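You operate a simulated robot arm through the tools that you are given. There is no shell and no other tool. Be economical: measure what you need, move in short steps, check, and stop when the job is done.

Carry out the task below with a simulated robot arm. There is one attempt and no reset: what you move stays moved.

## Task
Brine the youngest wheel, then the oldest, with the orange brush.
Fine: brush the label faces, turn no wheel; then rinse the brush and put it back. Set down upright: orange brush.

It is judged by the outcome, as a careful person would: the job done as asked, and still so three seconds after it is handed in. It fails if anything else is knocked over, pushed out of place, dropped, spilled or broken.

## Robot
A 6-joint arm with a two-finger parallel gripper, fixed in place. Base frame: the origin is at the foot of the arm, x ahead of it, y to its left, z up. Lengths are in m, angles in degrees, forces in N, time in s.
With the tool pointing down near the work surface it reaches from about 0.36 to 0.82 m from the base axis. Its first joint turns from -166.0 to 166.0 degrees. Payload 3.91 kg.
The tool frame sits at the grasp point between the pads (the TCP): z along the fingers, y along the line on which they close. The tips reach 0.03 m beyond it. The gripper opens to 0.11 m. The fingers are 0.02 m wide and 0.01 m thick; the gripper's body (0.048 by 0.112 m) begins 0.055 m behind the TCP.
Orientation is that of the tool frame in the base frame, as a unit quaternion [w, x, y, z]. With the fingers straight down and closing along the base's y, the tool's x points along the base's -x, its y along +y and its z along -z.

## Interface
- The arm moves only by the tool send_rows. Its argument "deltas" is a list of rows, each an object of numbers (a shift or turn left out is 0, a gripper value left out holds the last): "hand": the finger opening in m, from 0 to 0.11; "dx", "dy", "dz": the shift along the tool's x, y, z in m; "ax", "ay", "az": the turn, a rotation vector about the tool's x, y, z in degrees. In form: [{"hand": .., "dx": .., "dy": .., "dz": .., "ax": .., "ay": .., "az": ..}, ...]. A call has 1 to 10 rows; each row shifts and turns the commanded pose from where the row before left it, along the tool's axes as they then stand. Each row takes 0.2 s and may step no farther than 0.05 m and 8.6 degrees from the row before; otherwise, or with a gripper value out of range, the whole call is refused. A pose out of reach is approached as far as the arm can. The call stops where the force on the tool passes 40 N (or 10 N more than at its start, if that is more) or the arm is blocked; 0.2 s more then pass. The fingers move at their own pace (about 0.045 m/s each) and stop on an object; they squeeze with about 26 N. The grip force told is the motor's: it shows also when the fingers shut on nothing. Time passes only in rows, and 0.2 s behind the last, so rows that do not move let the fingers close. It gives the time, the measured TCP pose, the force on the tool (base axes), the opening and the grip force at its end, in the units of the frame above (readings bear some noise), with the torque about the TCP (base axes, N m) and any sound that the robot's microphone picked up, and new pictures: "pictures" is both (left out), scene, wrist or none.
- Cameras (640 x 400 px; columns grow to the right, rows downward): "scene" is fixed at [0.4008, -0.5028, 1.7968]; the picture's right is [1.00, -0.03, 0.00], its down [-0.02, -0.67, -0.74] and it looks along [0.02, 0.74, -0.67] (base axes); focal length 337 px, centre (320, 200). "wrist" rides on the gripper at [0.077, 0.007, -0.114] in the tool frame; the picture's right is [-0.09, 1.00, 0.00], its down [-0.80, -0.07, -0.59] and it looks along [-0.59, -0.05, 0.80] (tool axes); focal length 270 px, centre (320, 200). There is no depth. A picture from a camera that has moved, and an enlarged one, comes with that camera's place and axes in the base frame and with its lens.
- lift_body(by): slides the trunk up (or, below 0, down) by that many m; the arm rides with it, the base frame stays. It gives what a move gives, with no picture.
- zoom(camera, box): a new picture of the part [left, top, right, bottom] of that camera's present view, enlarged. The clock stands still meanwhile.
- hand_in(): hands the job in; it is judged then, once.

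Go step by step. Nothing tells you positions but the pictures and the camera data: compare them with the known pose of the tool, close in by small moves and look again before you grip or let go. The budget is 120 turns and 200 pictures, counting those below and the enlarged ones. Unless the task says otherwise, let go and move clear before handing in, and close with one line.

The tools are called after "Request:" as a command line: name --argument value ..., lists and objects as JSON in quotes. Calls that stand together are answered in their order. send_rows: Moves the arm, as the interface text tells. Its arguments: {"type":"object","properties":{"deltas":{"type":"array"},"pictures":{"type":"string","enum":["both","scene","wrist","none"]}},"required":["deltas"]} The other tools are called the same way: lift_body (by) slides the trunk up or down; zoom (camera, box) takes an enlarged picture of a part of a camera's view; hand_in () hands the job in.

At the start:

```text
time: 0.0
tcp_pos: [0.3885, 0.4167, 1.2772]
orientation: [0.0, 0.0, 1.0, 0.0]
ft_force: [1.0, -0.4, 0.1]
moment: [0.04, 0.02, -0.01]
width: 0.1097
grip_force: 0.1
trunk travel left (down, up): [-0.575, 0.035]
```

scene: 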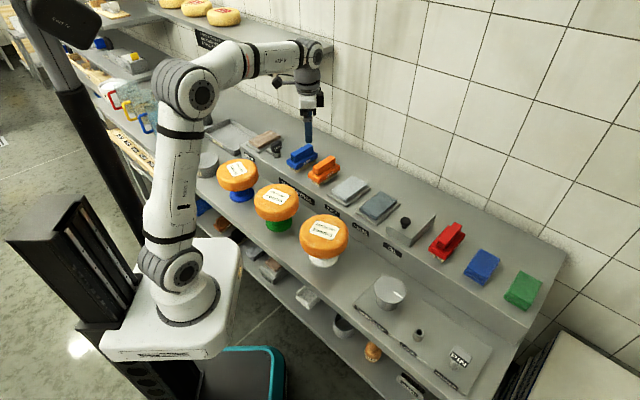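
wrist: 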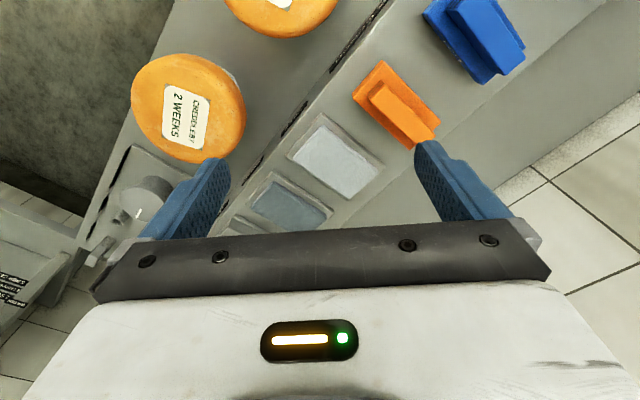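

I see three cheese wheels on stands, a row of brushes on a raised shelf, and some tools. I'll enlarge the labels and stations first.

Request:
zoom --camera "scene" --box '[200, 140, 360, 270]'

Request:
zoom --camera "scene" --box '[320, 160, 480, 260]'

Request:
zoom --camera "scene" --box '[340, 260, 500, 400]'

Request:
zoom --camera "scene" --box '[190, 100, 330, 190]'

Request:
zoom --camera "wrist" --box '[120, 0, 350, 160]'

```text
3.08 times, centred on (280, 205) of scene
camera zoom: at [0.4008, -0.5028, 1.7968], right [1.0, -0.03, 0.0], down [-0.02, -0.67, -0.74], along [0.02, 0.74, -0.67], focal length 1037 px, centre (443, 185)
```

zoom: 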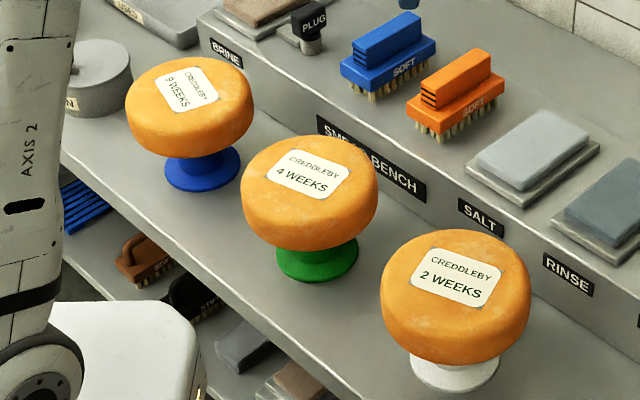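

```text
4.00 times, centred on (400, 210) of scene
camera zoom: at [0.4008, -0.5028, 1.7968], right [1.0, -0.03, 0.0], down [-0.02, -0.67, -0.74], along [0.02, 0.74, -0.67], focal length 1348 px, centre (0, 160)
```

zoom: 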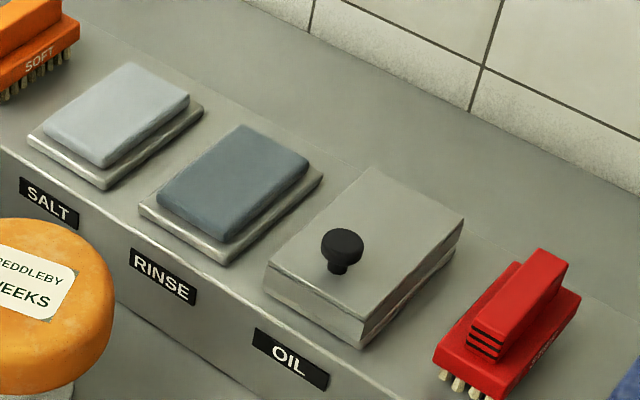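

```text
2.86 times, centred on (420, 330) of scene
camera zoom: at [0.4008, -0.5028, 1.7968], right [1.0, -0.03, 0.0], down [-0.02, -0.67, -0.74], along [0.02, 0.74, -0.67], focal length 963 px, centre (34, -171)
```

zoom: 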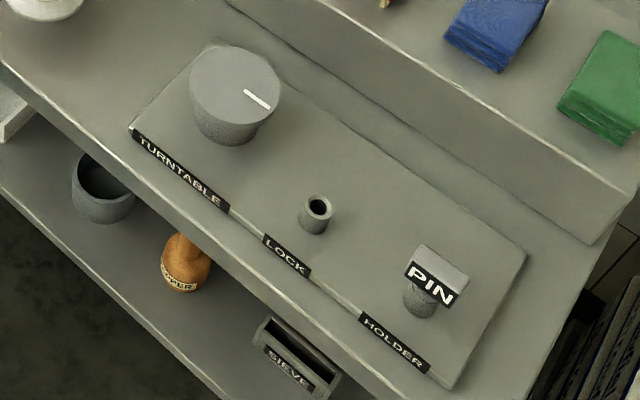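

```text
4.44 times, centred on (260, 145) of scene
camera zoom: at [0.4008, -0.5028, 1.7968], right [1.0, -0.03, 0.0], down [-0.02, -0.67, -0.74], along [0.02, 0.74, -0.67], focal length 1498 px, centre (587, 444)
```

zoom: 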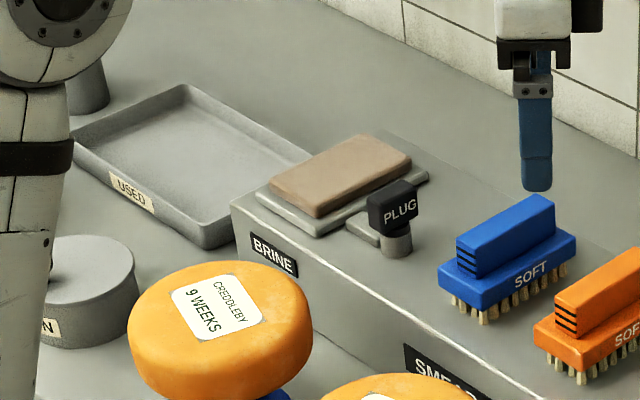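

```text
2.50 times, centred on (235, 80) of wrist
camera zoom: at [0.3107, 0.4239, 1.3898], right [0.09, 1.0, 0.0], down [0.8, -0.07, 0.59], along [0.59, -0.05, -0.8], focal length 676 px, centre (532, 500)
```

zoom: 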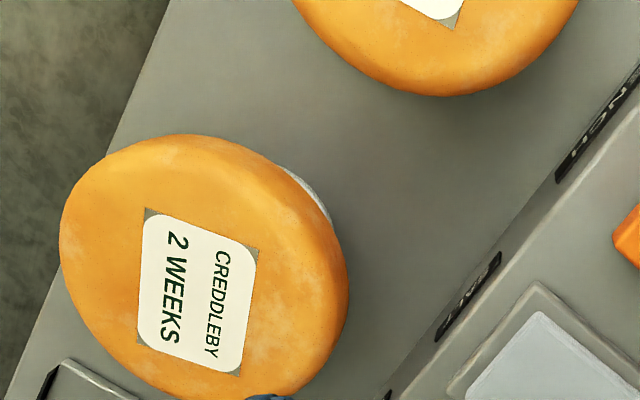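

The youngest is the 2-week wheel (about [0.43, 0.235, 1.0]) and the oldest is the 9-week wheel (about [0.10, 0.57, 1.0]). The orange brush is near [0.44, 0.51, 1.04], set at 45° to the base. I'll turn the tool to match the bench and look.

Request:
send_rows --deltas '[{"az": -7.5, "hand": 0.07}, {"az": -7.5}, {"az": -7.5}, {"az": -7.5}, {"az": -7.5}, {"az": -7.5}, {"dy": 0.035}, {}]'

```text
time: 1.8
tcp_pos: [0.3658, 0.442, 1.2772]
orientation: [0.0, -0.383, 0.924, 0.0]
ft_force: [-0.2, 0.0, 0.2]
moment: [0.02, -0.02, 0.01]
width: 0.07
grip_force: 0.2
trunk travel left (down, up): [-0.575, 0.035]
camera wrist: at [0.306, 0.3926, 1.3908], right [-0.64, 0.77, 0.0], down [0.62, 0.52, 0.59], along [0.46, 0.38, -0.8], focal length 270 px, centre (320, 200)
```

scene: 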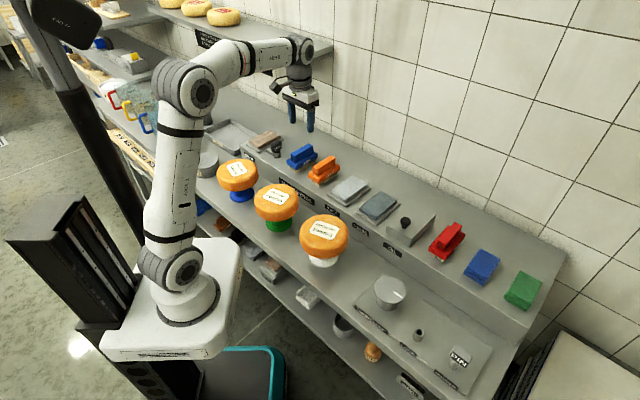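
wrist: 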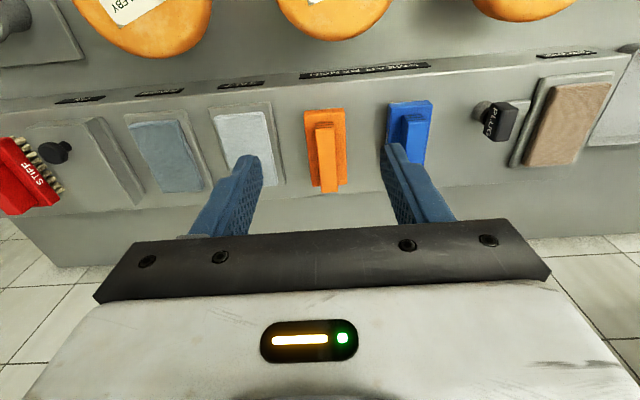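

The brush lies 0.108 m ahead of the tool and is lined up with it. I'll move above it and look again.

Request:
send_rows --deltas '[{"dx": -0.036, "dz": 0.0}, {"dx": -0.036, "dz": 0.03}, {"dx": -0.036, "dz": 0.04}, {"dz": 0.04}, {"dz": 0.04}, {}]'

```text
refused: row 3 steps farther than a row can; nothing moved
```

Request:
send_rows --deltas '[{"dx": -0.036, "dz": 0.0}, {"dx": -0.036, "dz": 0.03}, {"dx": -0.036, "dz": 0.03}, {"dz": 0.04}, {"dz": 0.04}, {}]'

```text
time: 3.2
tcp_pos: [0.4386, 0.5177, 1.1361]
orientation: [-0.001, -0.383, 0.924, 0.0]
ft_force: [0.0, -0.3, -0.3]
moment: [0.0, -0.01, -0.02]
width: 0.0701
grip_force: 0.3
trunk travel left (down, up): [-0.575, 0.035]
camera wrist: at [0.3792, 0.4686, 1.2492], right [-0.64, 0.77, 0.0], down [0.62, 0.52, 0.59], along [0.46, 0.38, -0.8], focal length 270 px, centre (320, 200)
```

scene: 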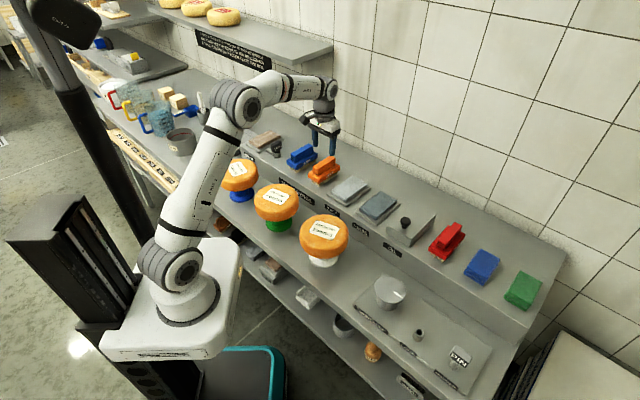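
wrist: 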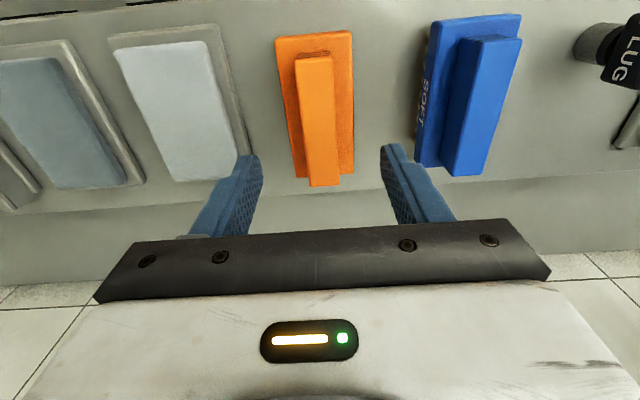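

The brush is centred between the fingers. I'll go down to just above the handle and check.

Request:
send_rows --deltas '[{"dz": 0.035}, {"dz": 0.025}, {}]'

Request:
zoom --camera "scene" --box '[270, 120, 370, 200]'

```text
time: 4.0
tcp_pos: [0.4403, 0.5193, 1.0756]
orientation: [0.0, -0.383, 0.924, -0.001]
ft_force: [0.2, 0.1, -0.8]
moment: [-0.03, -0.01, 0.03]
width: 0.0699
grip_force: 0.0
trunk travel left (down, up): [-0.575, 0.035]
camera wrist: at [0.3796, 0.4698, 1.1896], right [-0.64, 0.77, 0.0], down [0.62, 0.52, 0.59], along [0.46, 0.38, -0.8], focal length 270 px, centre (320, 200)
```

scene: 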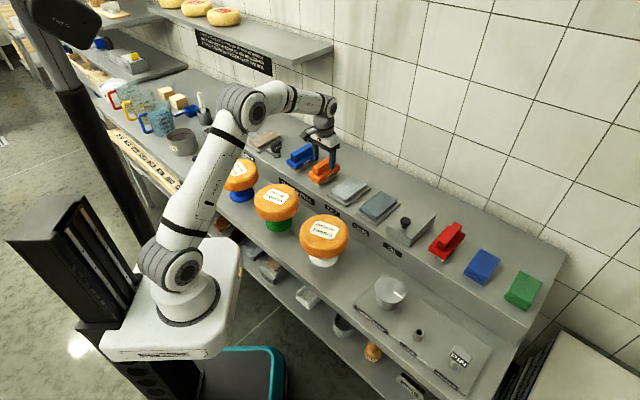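
wrist: 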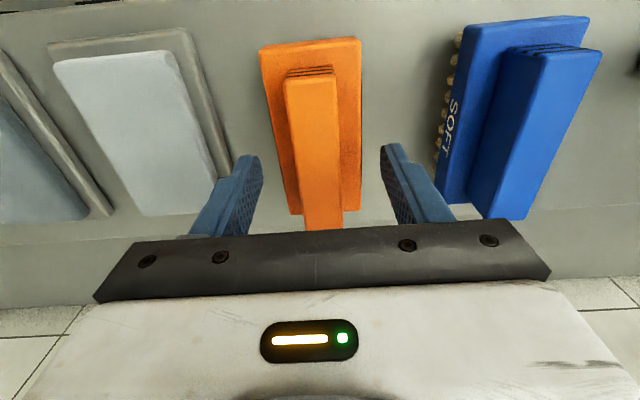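

```text
5.00 times, centred on (320, 160) of scene
camera zoom: at [0.4008, -0.5028, 1.7968], right [1.0, -0.03, 0.0], down [-0.02, -0.67, -0.74], along [0.02, 0.74, -0.67], focal length 1685 px, centre (320, 400)
```

zoom: 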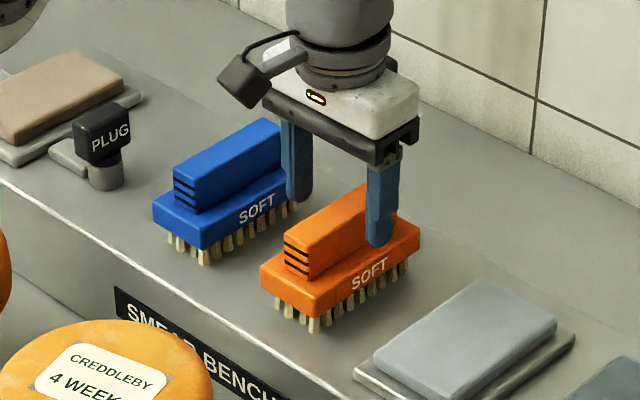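

The handle top is near z = 1.03 and the fingers straddle it at the middle. I'll lower to TCP z ≈ 1.035 and close.

Request:
send_rows --deltas '[{"dz": 0.02}, {"dz": 0.02}, {"hand": 0.05}, {}, {}]'

Request:
zoom --camera "scene" --box '[270, 120, 370, 200]'

```text
time: 5.2
tcp_pos: [0.4399, 0.5197, 1.0339]
orientation: [0.0, -0.383, 0.924, 0.001]
ft_force: [-0.2, 0.0, -0.3]
moment: [0.0, 0.0, -0.01]
width: 0.0573
grip_force: 26.3
trunk travel left (down, up): [-0.575, 0.035]
camera wrist: at [0.3801, 0.4703, 1.1486], right [-0.64, 0.77, 0.0], down [0.62, 0.52, 0.59], along [0.46, 0.38, -0.8], focal length 270 px, centre (320, 200)
```

scene: 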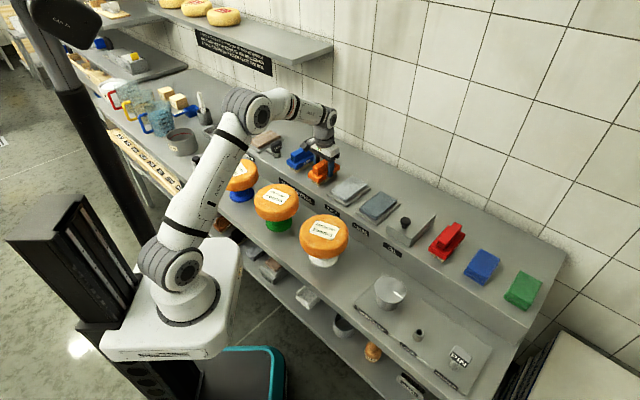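
wrist: 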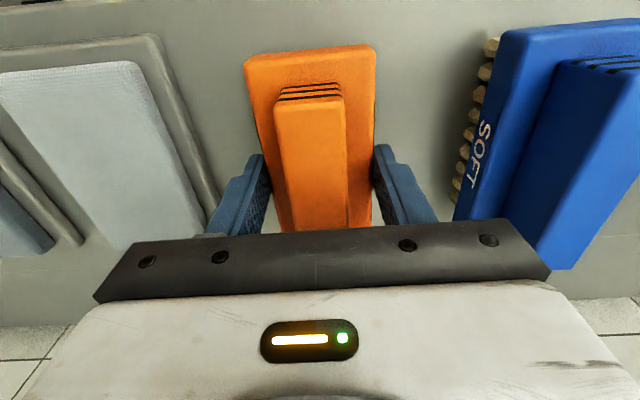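

```text
5.00 times, centred on (320, 160) of scene
camera zoom: at [0.4008, -0.5028, 1.7968], right [1.0, -0.03, 0.0], down [-0.02, -0.67, -0.74], along [0.02, 0.74, -0.67], focal length 1685 px, centre (320, 400)
```

zoom: 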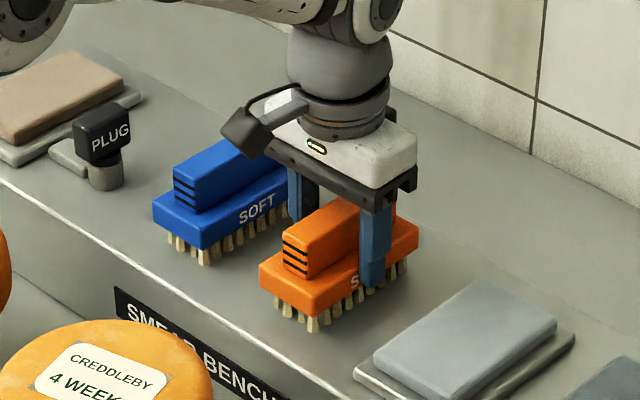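

The fingers stopped at 0.057 m, which means they closed on the brush block and not the handle. I'll open, rise 3 cm and grip the handle.

Request:
send_rows --deltas '[{"hand": 0.07}, {}, {"dz": -0.015}, {"dz": -0.013}, {"hand": 0.02}, {}, {}, {}, {}]'

Request:
zoom --camera "scene" --box '[270, 120, 370, 200]'

```text
time: 7.2
tcp_pos: [0.4389, 0.5199, 1.0621]
orientation: [0.001, -0.382, 0.924, 0.0]
ft_force: [0.7, 0.2, 1.0]
moment: [-0.06, 0.02, -0.02]
width: 0.0253
grip_force: 25.8
trunk travel left (down, up): [-0.575, 0.035]
camera wrist: at [0.3802, 0.4702, 1.1769], right [-0.64, 0.77, 0.0], down [0.62, 0.52, 0.59], along [0.46, 0.38, -0.8], focal length 270 px, centre (320, 200)
```

scene: 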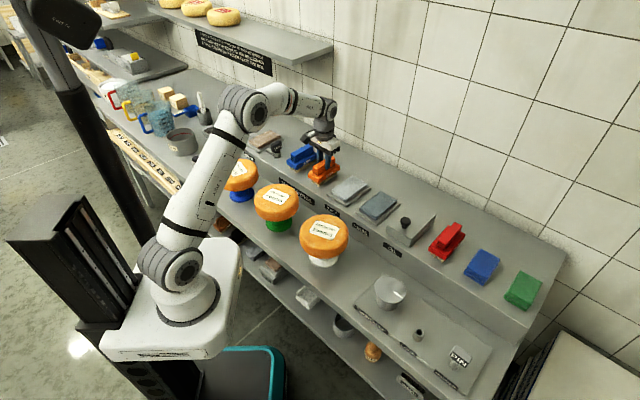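
wrist: 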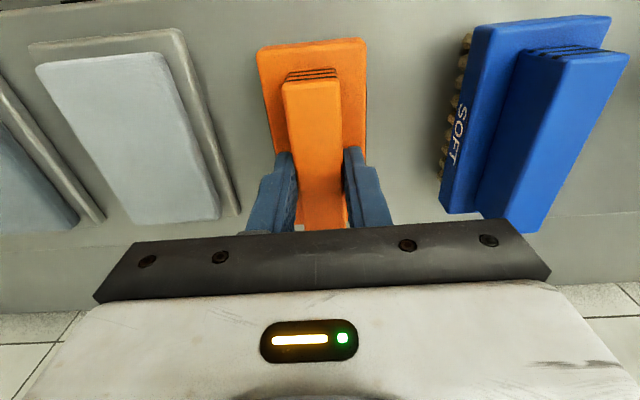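

```text
5.00 times, centred on (320, 160) of scene
camera zoom: at [0.4008, -0.5028, 1.7968], right [1.0, -0.03, 0.0], down [-0.02, -0.67, -0.74], along [0.02, 0.74, -0.67], focal length 1685 px, centre (320, 400)
```

zoom: 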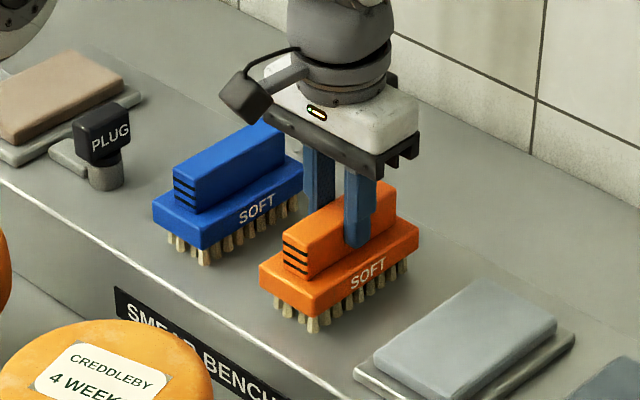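

The handle is now gripped (0.025 m wide) and the brush hasn't moved. Next I'll lift it and carry it toward the brine pad at about [0.188, 0.777].

Request:
send_rows --deltas '[{"dz": -0.02}, {"dz": -0.03}, {"dz": -0.03}, {"dz": -0.03}, {"dy": 0.04}, {"dy": 0.04}, {"dy": 0.04}, {"dy": 0.04}, {"dy": 0.04}, {}]'

Request:
send_rows --deltas '[{"dy": 0.04}, {"dy": 0.04}, {"dy": 0.04}, {}, {}]'

Request:
zoom --camera "scene" --box '[210, 80, 340, 180]'

```text
time: 9.4
tcp_pos: [0.2964, 0.6615, 1.1745]
orientation: [0.0, -0.383, 0.924, 0.0]
ft_force: [-0.6, 0.0, -2.3]
moment: [0.04, 0.02, 0.0]
width: 0.0257
grip_force: 25.4
trunk travel left (down, up): [-0.575, 0.035]
camera wrist: at [0.2361, 0.6113, 1.2879], right [-0.64, 0.77, 0.0], down [0.62, 0.52, 0.59], along [0.46, 0.38, -0.8], focal length 270 px, centre (320, 200)
```

scene: 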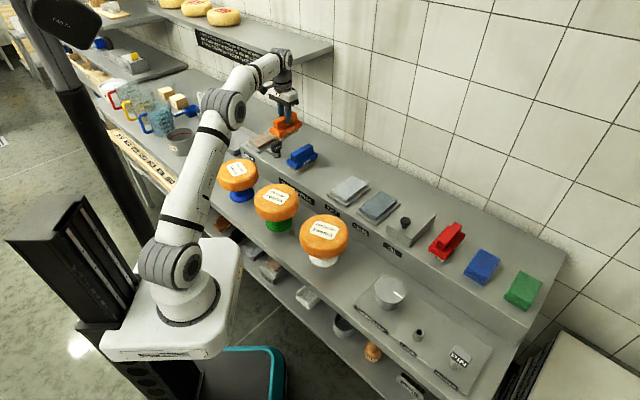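
wrist: 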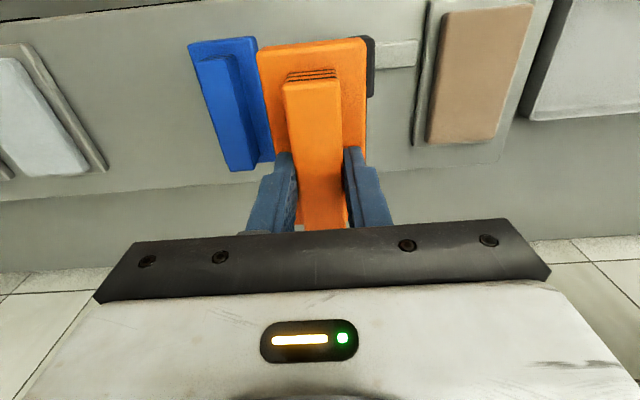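

```text
time: 10.6
tcp_pos: [0.2073, 0.7266, 1.1672]
orientation: [0.0, -0.382, 0.924, 0.001]
ft_force: [-0.2, -0.6, -0.8]
moment: [0.01, 0.01, -0.01]
width: 0.0254
grip_force: 25.8
out of reach, approached as far as the arm can: row 3
trunk travel left (down, up): [-0.575, 0.035]
camera wrist: at [0.1479, 0.6765, 1.2812], right [-0.64, 0.77, 0.0], down [0.62, 0.52, 0.59], along [0.46, 0.38, -0.8], focal length 270 px, centre (320, 200)
```

scene: 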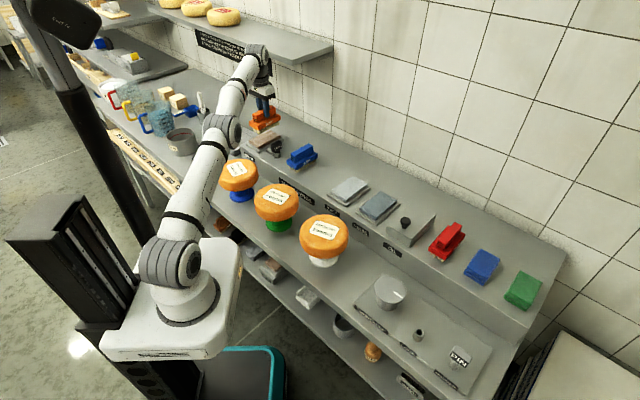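
wrist: 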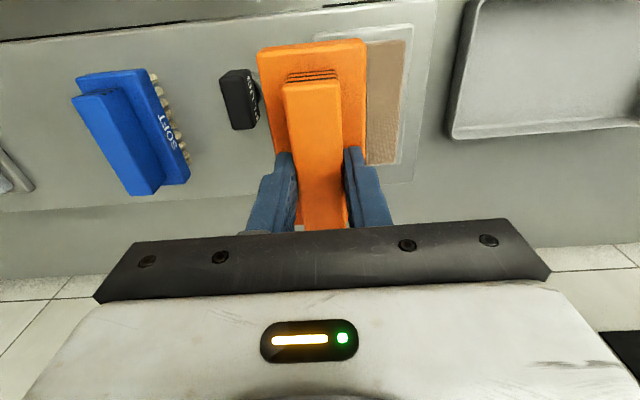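

```text
4.00 times, centred on (275, 130) of scene
camera zoom: at [0.4008, -0.5028, 1.7968], right [1.0, -0.03, 0.0], down [-0.02, -0.67, -0.74], along [0.02, 0.74, -0.67], focal length 1348 px, centre (500, 480)
```

zoom: 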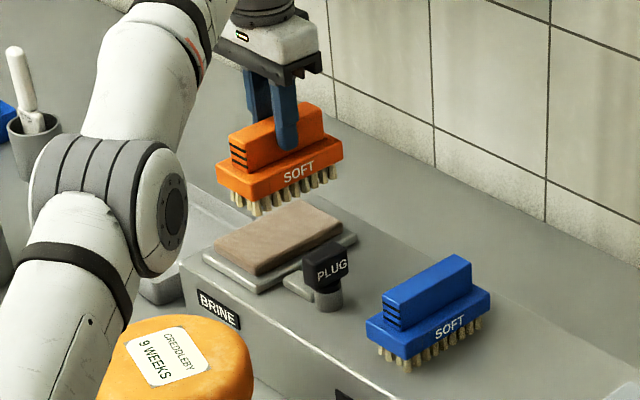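

The arm reached its limit before the brine pad: the brush is still about 5 cm short. I'll raise the trunk for more reach, then look.

Request:
lift_body --by 0.035

Request:
send_rows --deltas '[{"dz": 0.03}, {"dz": 0.03}, {}]'

Request:
zoom --camera "scene" --box '[210, 80, 340, 180]'

```text
time: 11.4
tcp_pos: [0.2082, 0.7249, 1.2026]
orientation: [0.0, -0.383, 0.924, 0.0]
ft_force: [-0.6, 0.2, -1.3]
moment: [-0.04, -0.01, -0.01]
width: 0.0255
grip_force: 26.2
trunk travel left (down, up): [-0.61, 0.0]
```

```text
time: 12.2
tcp_pos: [0.208, 0.7265, 1.1399]
orientation: [0.0, -0.383, 0.924, 0.0]
ft_force: [-0.3, 0.4, -2.3]
moment: [0.0, -0.01, -0.02]
width: 0.0256
grip_force: 25.7
trunk travel left (down, up): [-0.61, 0.0]
camera wrist: at [0.1487, 0.6771, 1.2551], right [-0.64, 0.77, 0.0], down [0.62, 0.52, 0.59], along [0.46, 0.38, -0.8], focal length 270 px, centre (320, 200)
```

scene: 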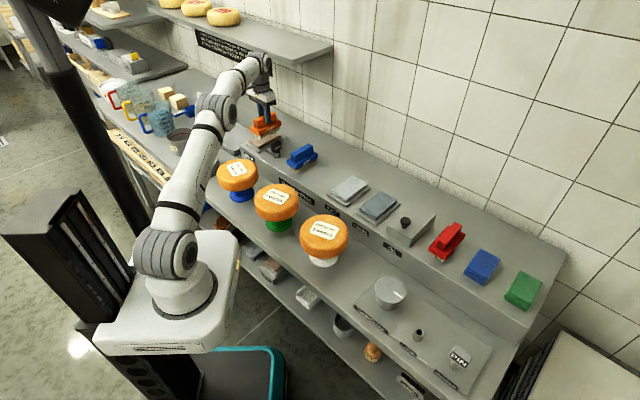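
wrist: 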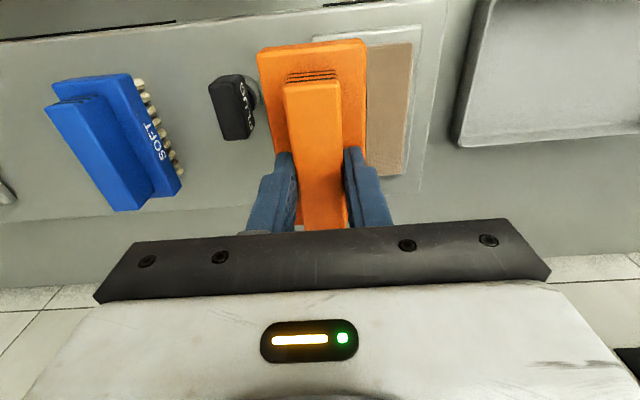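

```text
4.00 times, centred on (275, 130) of scene
camera zoom: at [0.4008, -0.5028, 1.7968], right [1.0, -0.03, 0.0], down [-0.02, -0.67, -0.74], along [0.02, 0.74, -0.67], focal length 1348 px, centre (500, 480)
```

zoom: 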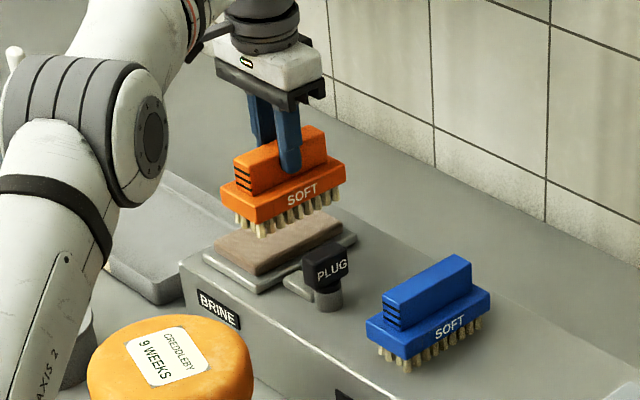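

The pad centre is at about [0.191, 0.774]. I'll step over it.

Request:
send_rows --deltas '[{"dy": 0.02}, {"dy": 0.022}, {"dx": -0.02}, {}]'

Request:
zoom --camera "scene" --box '[210, 80, 340, 180]'

```text
time: 13.2
tcp_pos: [0.1872, 0.7463, 1.1375]
orientation: [0.001, -0.383, 0.924, 0.001]
ft_force: [0.6, 0.1, -2.4]
moment: [-0.04, 0.03, 0.01]
width: 0.0257
grip_force: 26.1
out of reach, approached as far as the arm can: row 2, 3
trunk travel left (down, up): [-0.61, 0.0]
camera wrist: at [0.1284, 0.6965, 1.2524], right [-0.64, 0.77, 0.0], down [0.62, 0.52, 0.6], along [0.46, 0.38, -0.8], focal length 270 px, centre (320, 200)
```

scene: 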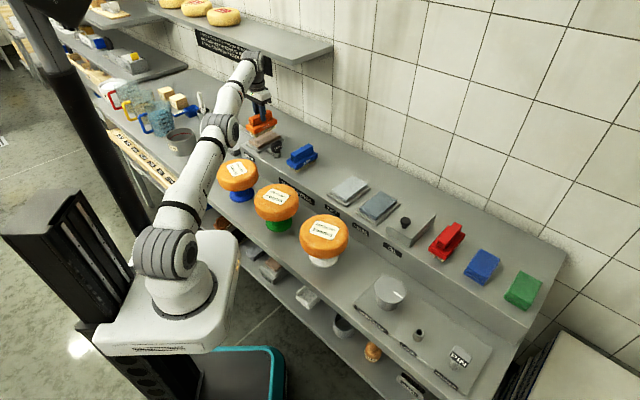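
wrist: 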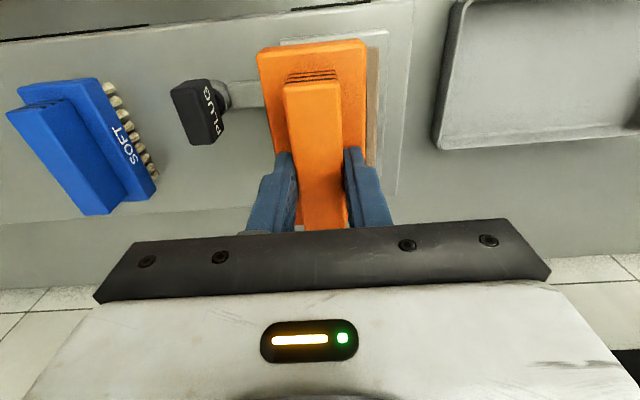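

```text
4.00 times, centred on (275, 130) of scene
camera zoom: at [0.4008, -0.5028, 1.7968], right [1.0, -0.03, 0.0], down [-0.02, -0.67, -0.74], along [0.02, 0.74, -0.67], focal length 1348 px, centre (500, 480)
```

zoom: 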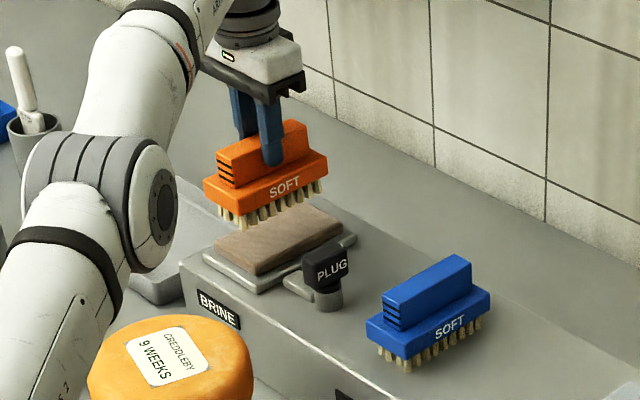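

The brush is over the brine pad, about 1.5 cm off centre. I'll lower in small steps, since reach improves lower down.

Request:
send_rows --deltas '[{"dz": 0.015}, {"dz": 0.015}, {}]'

Request:
zoom --camera "scene" --box '[210, 80, 340, 180]'

```text
time: 14.0
tcp_pos: [0.1882, 0.7453, 1.1065]
orientation: [0.0, -0.383, 0.924, 0.0]
ft_force: [-0.4, 0.7, -1.9]
moment: [0.03, 0.02, -0.02]
width: 0.0255
grip_force: 26.0
trunk travel left (down, up): [-0.61, 0.0]
camera wrist: at [0.1286, 0.6961, 1.221], right [-0.64, 0.77, 0.0], down [0.62, 0.52, 0.59], along [0.46, 0.38, -0.8], focal length 270 px, centre (320, 200)
```

scene: 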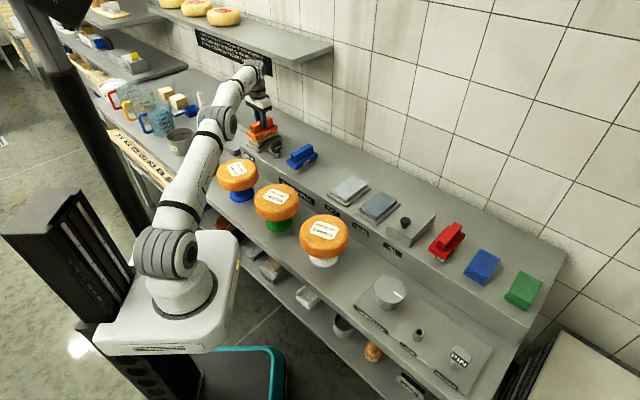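
wrist: 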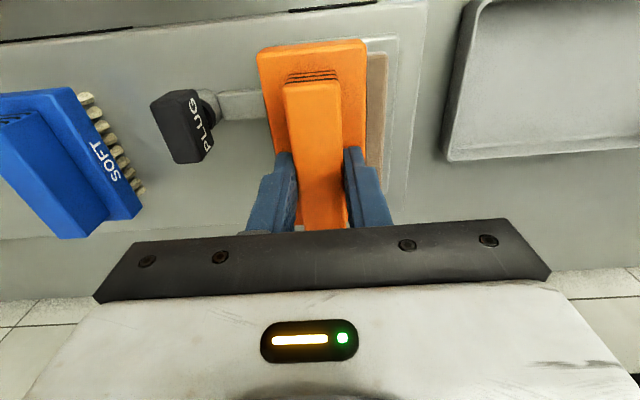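

```text
4.00 times, centred on (275, 130) of scene
camera zoom: at [0.4008, -0.5028, 1.7968], right [1.0, -0.03, 0.0], down [-0.02, -0.67, -0.74], along [0.02, 0.74, -0.67], focal length 1348 px, centre (500, 480)
```

zoom: 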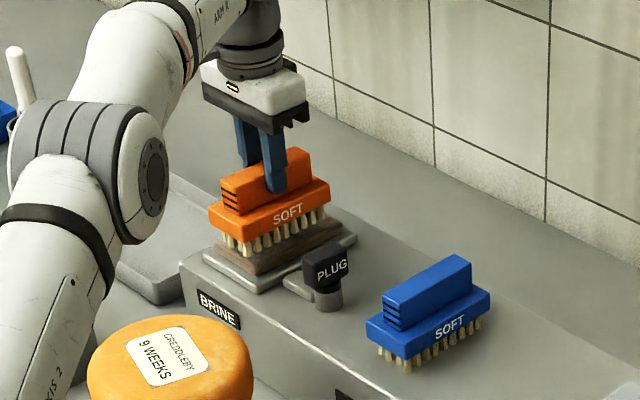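

Just above the pad now. I'll centre it a little more and then press down gently.

Request:
send_rows --deltas '[{"dy": 0.014}, {"dx": -0.01}, {"dz": 0.007}, {}]' --pictures "none"

Request:
send_rows --deltas '[{"dz": 0.004}, {"dz": 0.003}, {}]' --pictures "none"

```text
time: 15.0
tcp_pos: [0.1845, 0.7532, 1.0991]
orientation: [0.0, -0.383, 0.924, 0.0]
ft_force: [0.8, -0.6, -1.5]
moment: [0.03, -0.01, -0.01]
width: 0.0252
grip_force: 26.0
out of reach, approached as far as the arm can: row 1, 2
trunk travel left (down, up): [-0.61, 0.0]
```

```text
time: 15.8
tcp_pos: [0.1834, 0.7533, 1.0924]
orientation: [0.0, -0.383, 0.924, 0.0]
ft_force: [0.2, -0.3, -1.7]
moment: [0.02, -0.01, 0.0]
width: 0.0253
grip_force: 26.8
trunk travel left (down, up): [-0.61, 0.0]
```

Request:
send_rows --deltas '[{"dz": 0.003}, {"dz": 0.003}, {}]' --pictures "none"

Request:
zoom --camera "scene" --box '[220, 90, 300, 150]'

```text
time: 16.6
tcp_pos: [0.1839, 0.7533, 1.0892]
orientation: [0.002, -0.383, 0.924, 0.002]
ft_force: [-0.8, 4.6, 18.7]
moment: [0.08, -0.01, 0.01]
width: 0.0257
grip_force: 26.3
trunk travel left (down, up): [-0.61, 0.0]
```

```text
6.67 times, centred on (260, 120) of scene
camera zoom: at [0.4008, -0.5028, 1.7968], right [1.0, -0.03, 0.0], down [-0.02, -0.67, -0.74], along [0.02, 0.74, -0.67], focal length 2246 px, centre (720, 733)
```

zoom: 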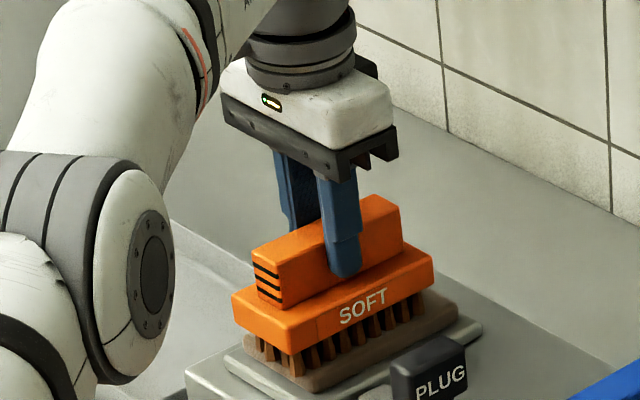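

Contact with the pad at about 19 N, and the bristles have darkened with brine. I'll dwell briefly, lift, and check the brush.

Request:
send_rows --deltas '[{}, {"dz": -0.004}, {"dz": -0.03}, {"dz": -0.03}, {"dz": -0.03}, {"dy": -0.04}, {"dy": -0.04}, {"dy": -0.04}, {"dy": -0.04}, {}]' --pictures "scene"

Request:
zoom --camera "scene" --box '[220, 80, 340, 180]'

```text
time: 18.8
tcp_pos: [0.2468, 0.7187, 1.1861]
orientation: [-0.001, -0.383, 0.924, -0.001]
ft_force: [0.1, 0.6, -2.4]
moment: [0.0, 0.03, 0.04]
width: 0.0256
grip_force: 25.9
out of reach, approached as far as the arm can: row 4, 5, 6, 7, 8, 9
trunk travel left (down, up): [-0.61, 0.0]
```

scene: 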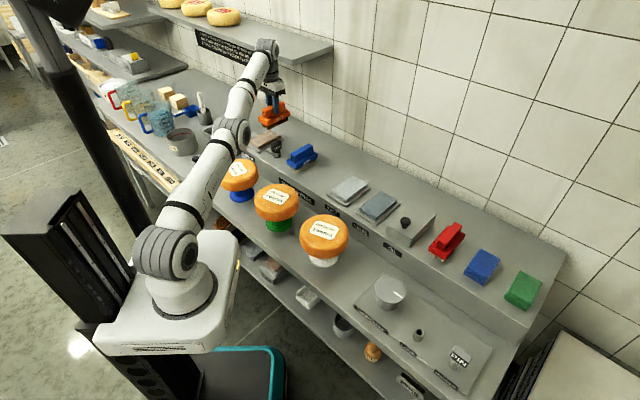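

```text
4.00 times, centred on (280, 130) of scene
camera zoom: at [0.4008, -0.5028, 1.7968], right [1.0, -0.03, 0.0], down [-0.02, -0.67, -0.74], along [0.02, 0.74, -0.67], focal length 1348 px, centre (480, 480)
```

zoom: 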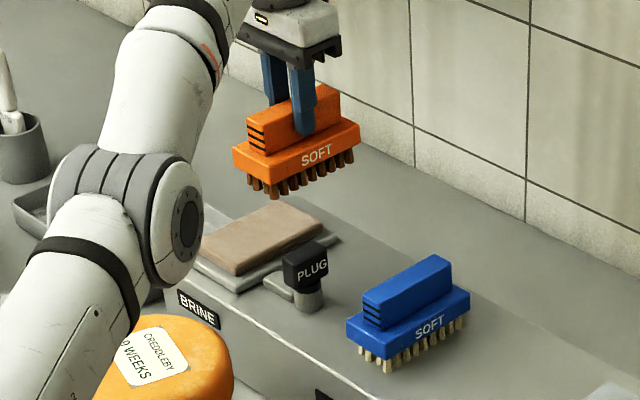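

The bristles are loaded with brine. Next I'll carry the brush at height to above the 2-week wheel.

Request:
send_rows --deltas '[{"dy": -0.036, "dx": 0.015}, {"dy": -0.036, "dx": 0.015}, {"dy": -0.036, "dx": 0.015}, {"dy": -0.036, "dx": 0.015}, {"dy": -0.036, "dx": 0.015}, {"dy": -0.036, "dx": 0.015}, {"dy": -0.036, "dx": 0.015}, {"dy": -0.036, "dx": 0.015}, {"dy": -0.036, "dx": 0.015}, {}]' --pictures "scene"

Request:
send_rows --deltas '[{"dy": -0.036, "dx": 0.02}, {"dy": -0.036, "dx": 0.02}, {"dy": -0.036, "dx": 0.02}, {"dy": -0.036, "dx": 0.015}, {}]'

Request:
zoom --camera "scene" --box '[260, 160, 400, 270]'

```text
time: 21.0
tcp_pos: [0.2988, 0.698, 1.204]
orientation: [0.0, -0.383, 0.924, -0.002]
ft_force: [-0.3, 0.2, -1.5]
moment: [-0.01, 0.0, -0.01]
width: 0.0253
grip_force: 26.1
out of reach, approached as far as the arm can: row 1, 2, 3, 4, 5, 6, 7, 8, 9
trunk travel left (down, up): [-0.61, 0.0]
```

scene: 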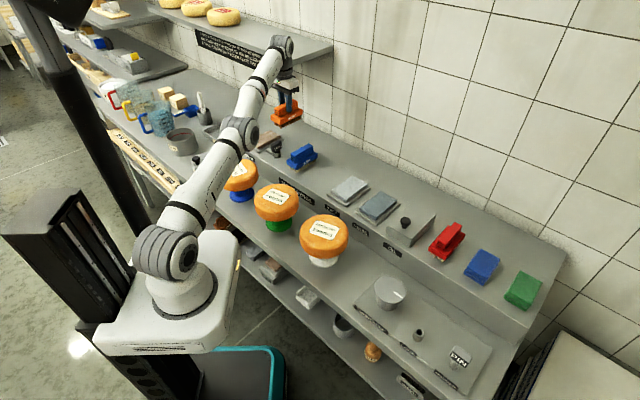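

```text
time: 22.2
tcp_pos: [0.3201, 0.6866, 1.2138]
orientation: [-0.001, -0.382, 0.924, 0.0]
ft_force: [-0.2, 0.0, -1.2]
moment: [0.02, 0.0, 0.02]
width: 0.0256
grip_force: 26.0
out of reach, approached as far as the arm can: row 1, 2, 3, 4
trunk travel left (down, up): [-0.61, 0.0]
camera wrist: at [0.2611, 0.6381, 1.3271], right [-0.64, 0.77, 0.0], down [0.62, 0.52, 0.59], along [0.46, 0.38, -0.8], focal length 270 px, centre (320, 200)
```

scene: 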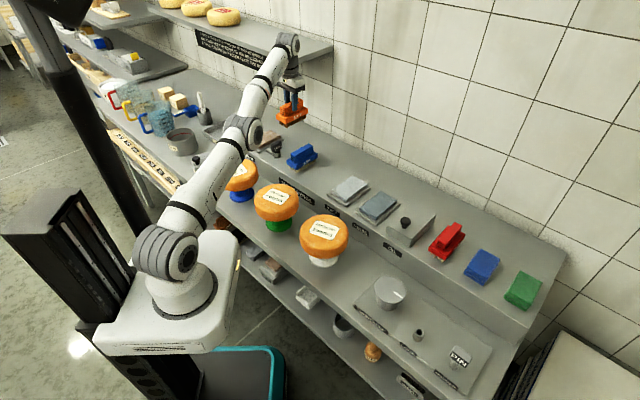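
wrist: 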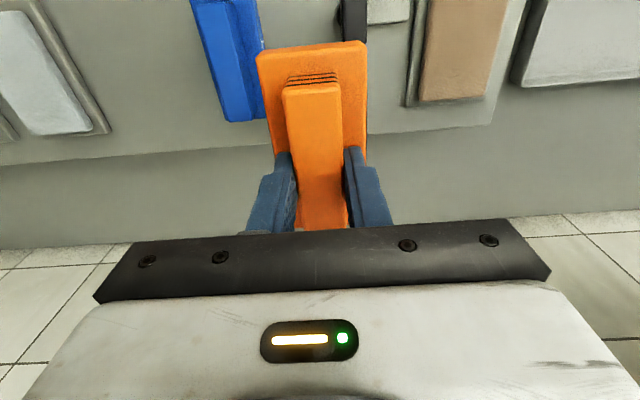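

```text
3.64 times, centred on (330, 215) of scene
camera zoom: at [0.4008, -0.5028, 1.7968], right [1.0, -0.03, 0.0], down [-0.02, -0.67, -0.74], along [0.02, 0.74, -0.67], focal length 1225 px, centre (284, 146)
```

zoom: 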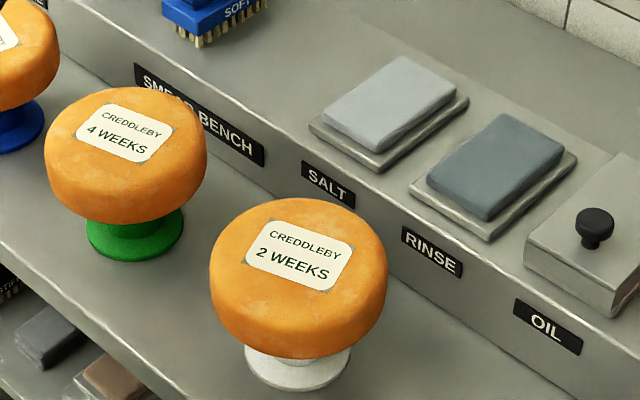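

The arm is stretched and creeping along its reach limit. I'll pull straight back toward the base first.

Request:
send_rows --deltas '[{"dx": 0.04}, {"dx": 0.04}, {"dx": 0.04}, {"dx": 0.04}, {}]' --pictures "scene"

```text
time: 23.4
tcp_pos: [0.3074, 0.6883, 1.2241]
orientation: [-0.001, -0.382, 0.924, 0.001]
ft_force: [-0.2, 0.2, -1.4]
moment: [0.01, 0.03, 0.0]
width: 0.0254
grip_force: 25.9
out of reach, approached as far as the arm can: row 1, 2, 3, 4
trunk travel left (down, up): [-0.61, 0.0]
```

scene: 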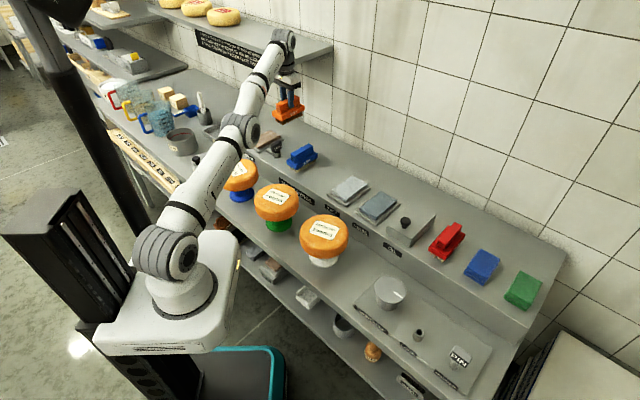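

The elbow is fully straight here. Lowering freed it before, so I'll drop 5 cm (still clear of everything) and then retract.

Request:
send_rows --deltas '[{"dz": 0.025}, {"dz": 0.025}, {"dx": 0.02}, {"dx": 0.03}, {"dx": 0.03}, {}]' --pictures "scene"

```text
time: 24.8
tcp_pos: [0.2994, 0.7024, 1.1872]
orientation: [0.0, -0.382, 0.924, 0.0]
ft_force: [0.4, -0.9, -2.7]
moment: [0.04, -0.02, 0.01]
width: 0.0252
grip_force: 25.7
out of reach, approached as far as the arm can: row 1, 2, 3, 4, 5
trunk travel left (down, up): [-0.61, 0.0]
```

scene: 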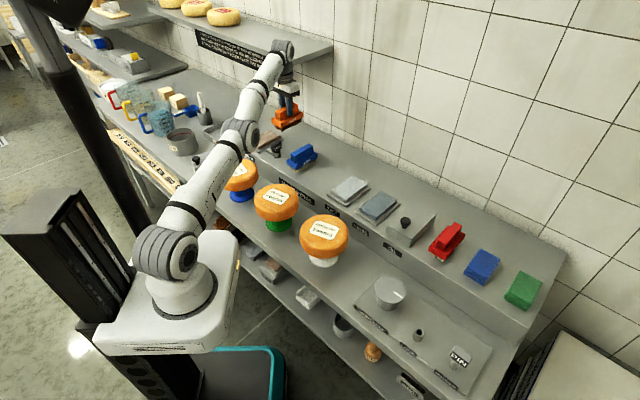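

The arm is still on its reach limit. I'll send one idle row to see whether the commanded pose follows the measured one.

Request:
send_rows --deltas '[{}, {}]' --pictures "none"

```text
time: 25.4
tcp_pos: [0.3008, 0.7039, 1.1869]
orientation: [0.0, -0.383, 0.924, 0.0]
ft_force: [0.3, 0.2, -2.4]
moment: [0.0, 0.01, 0.02]
width: 0.0257
grip_force: 25.9
trunk travel left (down, up): [-0.61, 0.0]
```

The commanded pose does follow, so the arm is just at a straight-elbow singularity. I'll try small steps inward along the arm's own radial direction.

Request:
send_rows --deltas '[{"dx": 0.0046, "dy": -0.0019, "dz": 0.001}, {"dx": 0.0046, "dy": -0.0019, "dz": 0.001}, {"dx": 0.0046, "dy": -0.0019, "dz": 0.001}, {"dx": 0.0046, "dy": -0.0019, "dz": 0.001}, {"dx": 0.0046, "dy": -0.0019, "dz": 0.001}, {"dx": 0.0046, "dy": -0.0019, "dz": 0.001}]' --pictures "none"

```text
time: 26.8
tcp_pos: [0.3005, 0.7018, 1.1879]
orientation: [-0.001, -0.382, 0.924, 0.0]
ft_force: [-0.3, 0.7, -2.1]
moment: [0.02, 0.0, 0.02]
width: 0.0256
grip_force: 25.9
out of reach, approached as far as the arm can: row 1, 2, 3, 4, 5, 6
trunk travel left (down, up): [-0.61, 0.0]
```

Small steps don't bend the elbow. I'll try larger purely radial steps, which stay clear of everything even if the arm frees up.

Request:
send_rows --deltas '[{"dx": 0.0445, "dy": -0.018, "dz": 0.008}, {"dx": 0.0445, "dy": -0.018, "dz": 0.008}, {"dx": 0.0445, "dy": -0.018, "dz": 0.008}]' --pictures "none"

```text
time: 27.6
tcp_pos: [0.3, 0.7034, 1.1862]
orientation: [-0.002, -0.382, 0.924, 0.0]
ft_force: [-0.1, -0.6, -1.0]
moment: [-0.02, 0.0, 0.01]
width: 0.0256
grip_force: 26.0
out of reach, approached as far as the arm can: row 1, 2, 3
trunk travel left (down, up): [-0.61, 0.0]
```

The elbow won't bend from here. The earlier stall cleared after a trunk move, so I'll lower the trunk 1 cm and retry.

Request:
lift_body --by -0.01

Request:
send_rows --deltas '[{"dx": 0.028, "dy": -0.011, "dz": 0.01}, {"dx": 0.028, "dy": -0.011, "dz": 0.005}, {"dx": 0.028, "dy": -0.011, "dz": 0.0}]' --pictures "none"

```text
time: 28.2
tcp_pos: [0.2996, 0.7028, 1.1765]
orientation: [-0.001, -0.382, 0.924, 0.0]
ft_force: [-0.4, 0.2, -1.5]
moment: [-0.03, 0.01, -0.01]
width: 0.0254
grip_force: 26.0
trunk travel left (down, up): [-0.6, 0.01]
```

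```text
time: 29.0
tcp_pos: [0.3006, 0.7024, 1.177]
orientation: [0.0, -0.383, 0.924, 0.0]
ft_force: [0.1, 0.0, -1.8]
moment: [-0.02, 0.0, 0.01]
width: 0.0257
grip_force: 26.1
out of reach, approached as far as the arm can: row 1, 2, 3
trunk travel left (down, up): [-0.6, 0.01]
```

The elbow needs a downward move to bend. I'll first swing sideways (joint 1) away from the plug and blue brush, over empty bench.

Request:
send_rows --deltas '[{"dx": -0.013, "dy": -0.037}, {"dx": -0.012, "dy": -0.038}, {"dx": -0.008, "dy": -0.038}, {"dx": -0.004, "dy": -0.039}, {"dx": -0.001, "dy": -0.039}, {"dx": 0.001, "dy": -0.039}, {}]'

```text
time: 30.6
tcp_pos: [0.5041, 0.5914, 1.1869]
orientation: [-0.002, -0.384, 0.923, 0.0]
ft_force: [0.1, 0.2, -1.6]
moment: [0.0, 0.02, 0.0]
width: 0.0255
grip_force: 25.8
out of reach, approached as far as the arm can: row 2, 3, 4, 5, 6
trunk travel left (down, up): [-0.6, 0.01]
camera wrist: at [0.4451, 0.5422, 1.3009], right [-0.64, 0.77, 0.0], down [0.62, 0.52, 0.59], along [0.45, 0.38, -0.81], focal length 270 px, centre (320, 200)
```

scene: 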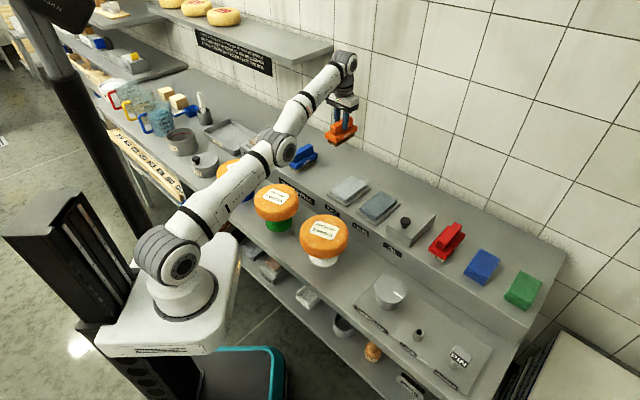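
wrist: 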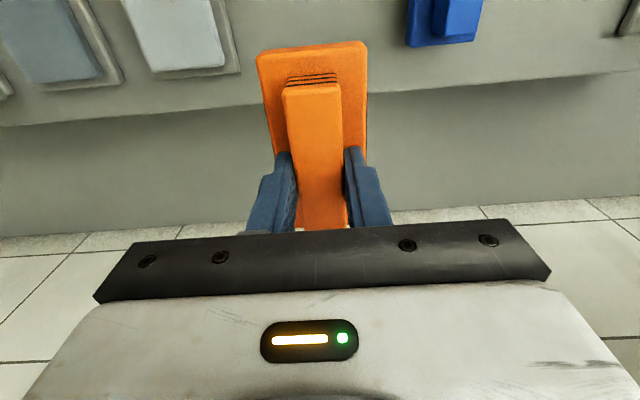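

The brush is now over empty bench. I'll lower 5 cm here to bend the elbow.

Request:
send_rows --deltas '[{"dz": 0.015}, {"dz": 0.015}, {"dz": 0.015}, {}]' --pictures "none"

Request:
send_rows --deltas '[{"dx": 0.02}, {"dx": 0.02}, {}]' --pictures "none"

```text
time: 31.6
tcp_pos: [0.5118, 0.5997, 1.1435]
orientation: [-0.002, -0.382, 0.924, -0.001]
ft_force: [0.1, -0.3, -2.0]
moment: [0.01, 0.01, 0.0]
width: 0.0254
grip_force: 25.8
out of reach, approached as far as the arm can: row 1, 2, 3
trunk travel left (down, up): [-0.6, 0.01]
```

```text
time: 32.4
tcp_pos: [0.5099, 0.6011, 1.1484]
orientation: [-0.001, -0.383, 0.924, -0.001]
ft_force: [0.0, 0.9, -2.1]
moment: [-0.02, 0.0, -0.03]
width: 0.0255
grip_force: 26.2
out of reach, approached as far as the arm can: row 1, 2
trunk travel left (down, up): [-0.6, 0.01]
```

Still stuck. Near a straight elbow, a tiny inward step needs a large joint turn, so I'll try sub-millimetre inward steps that grow gradually.

Request:
send_rows --deltas '[{"dx": 0.0003}, {"dx": 0.0004}, {"dx": 0.0005}, {"dx": 0.0007}, {"dx": 0.0009}, {"dx": 0.0011}, {"dx": 0.0013}, {"dx": 0.0016}, {"dx": 0.002}, {"dx": 0.0025}]' --pictures "none"

```text
time: 34.6
tcp_pos: [0.5087, 0.6015, 1.1505]
orientation: [-0.001, -0.383, 0.924, -0.001]
ft_force: [0.6, -0.1, -1.5]
moment: [0.03, 0.0, 0.04]
width: 0.0256
grip_force: 26.3
out of reach, approached as far as the arm can: row 5, 8, 10
trunk travel left (down, up): [-0.6, 0.01]
```

Lifting up while fully stretched probably pushed the elbow slightly past straight. To undo that I'll stretch outward and down, then pull inward.

Request:
send_rows --deltas '[{"dx": -0.01}, {"dx": -0.01, "dz": 0.01}, {"dx": -0.01, "dz": 0.01}, {"dx": -0.01, "dz": 0.01}, {"dx": -0.005, "dz": 0.01}, {}]' --pictures "none"

Request:
send_rows --deltas '[{"dx": 0.01}, {"dx": 0.01}, {"dx": 0.01}, {}]' --pictures "none"

```text
time: 36.0
tcp_pos: [0.52, 0.6092, 1.1023]
orientation: [-0.001, -0.383, 0.924, 0.0]
ft_force: [0.8, -0.8, -1.9]
moment: [-0.02, 0.02, -0.01]
width: 0.0254
grip_force: 25.9
out of reach, approached as far as the arm can: row 1, 2, 3, 4
trunk travel left (down, up): [-0.6, 0.01]
```

```text
time: 37.0
tcp_pos: [0.4998, 0.5886, 1.1028]
orientation: [-0.001, -0.382, 0.924, 0.0]
ft_force: [1.0, -0.1, -1.2]
moment: [0.03, 0.0, -0.04]
width: 0.0256
grip_force: 26.2
trunk travel left (down, up): [-0.6, 0.01]
```

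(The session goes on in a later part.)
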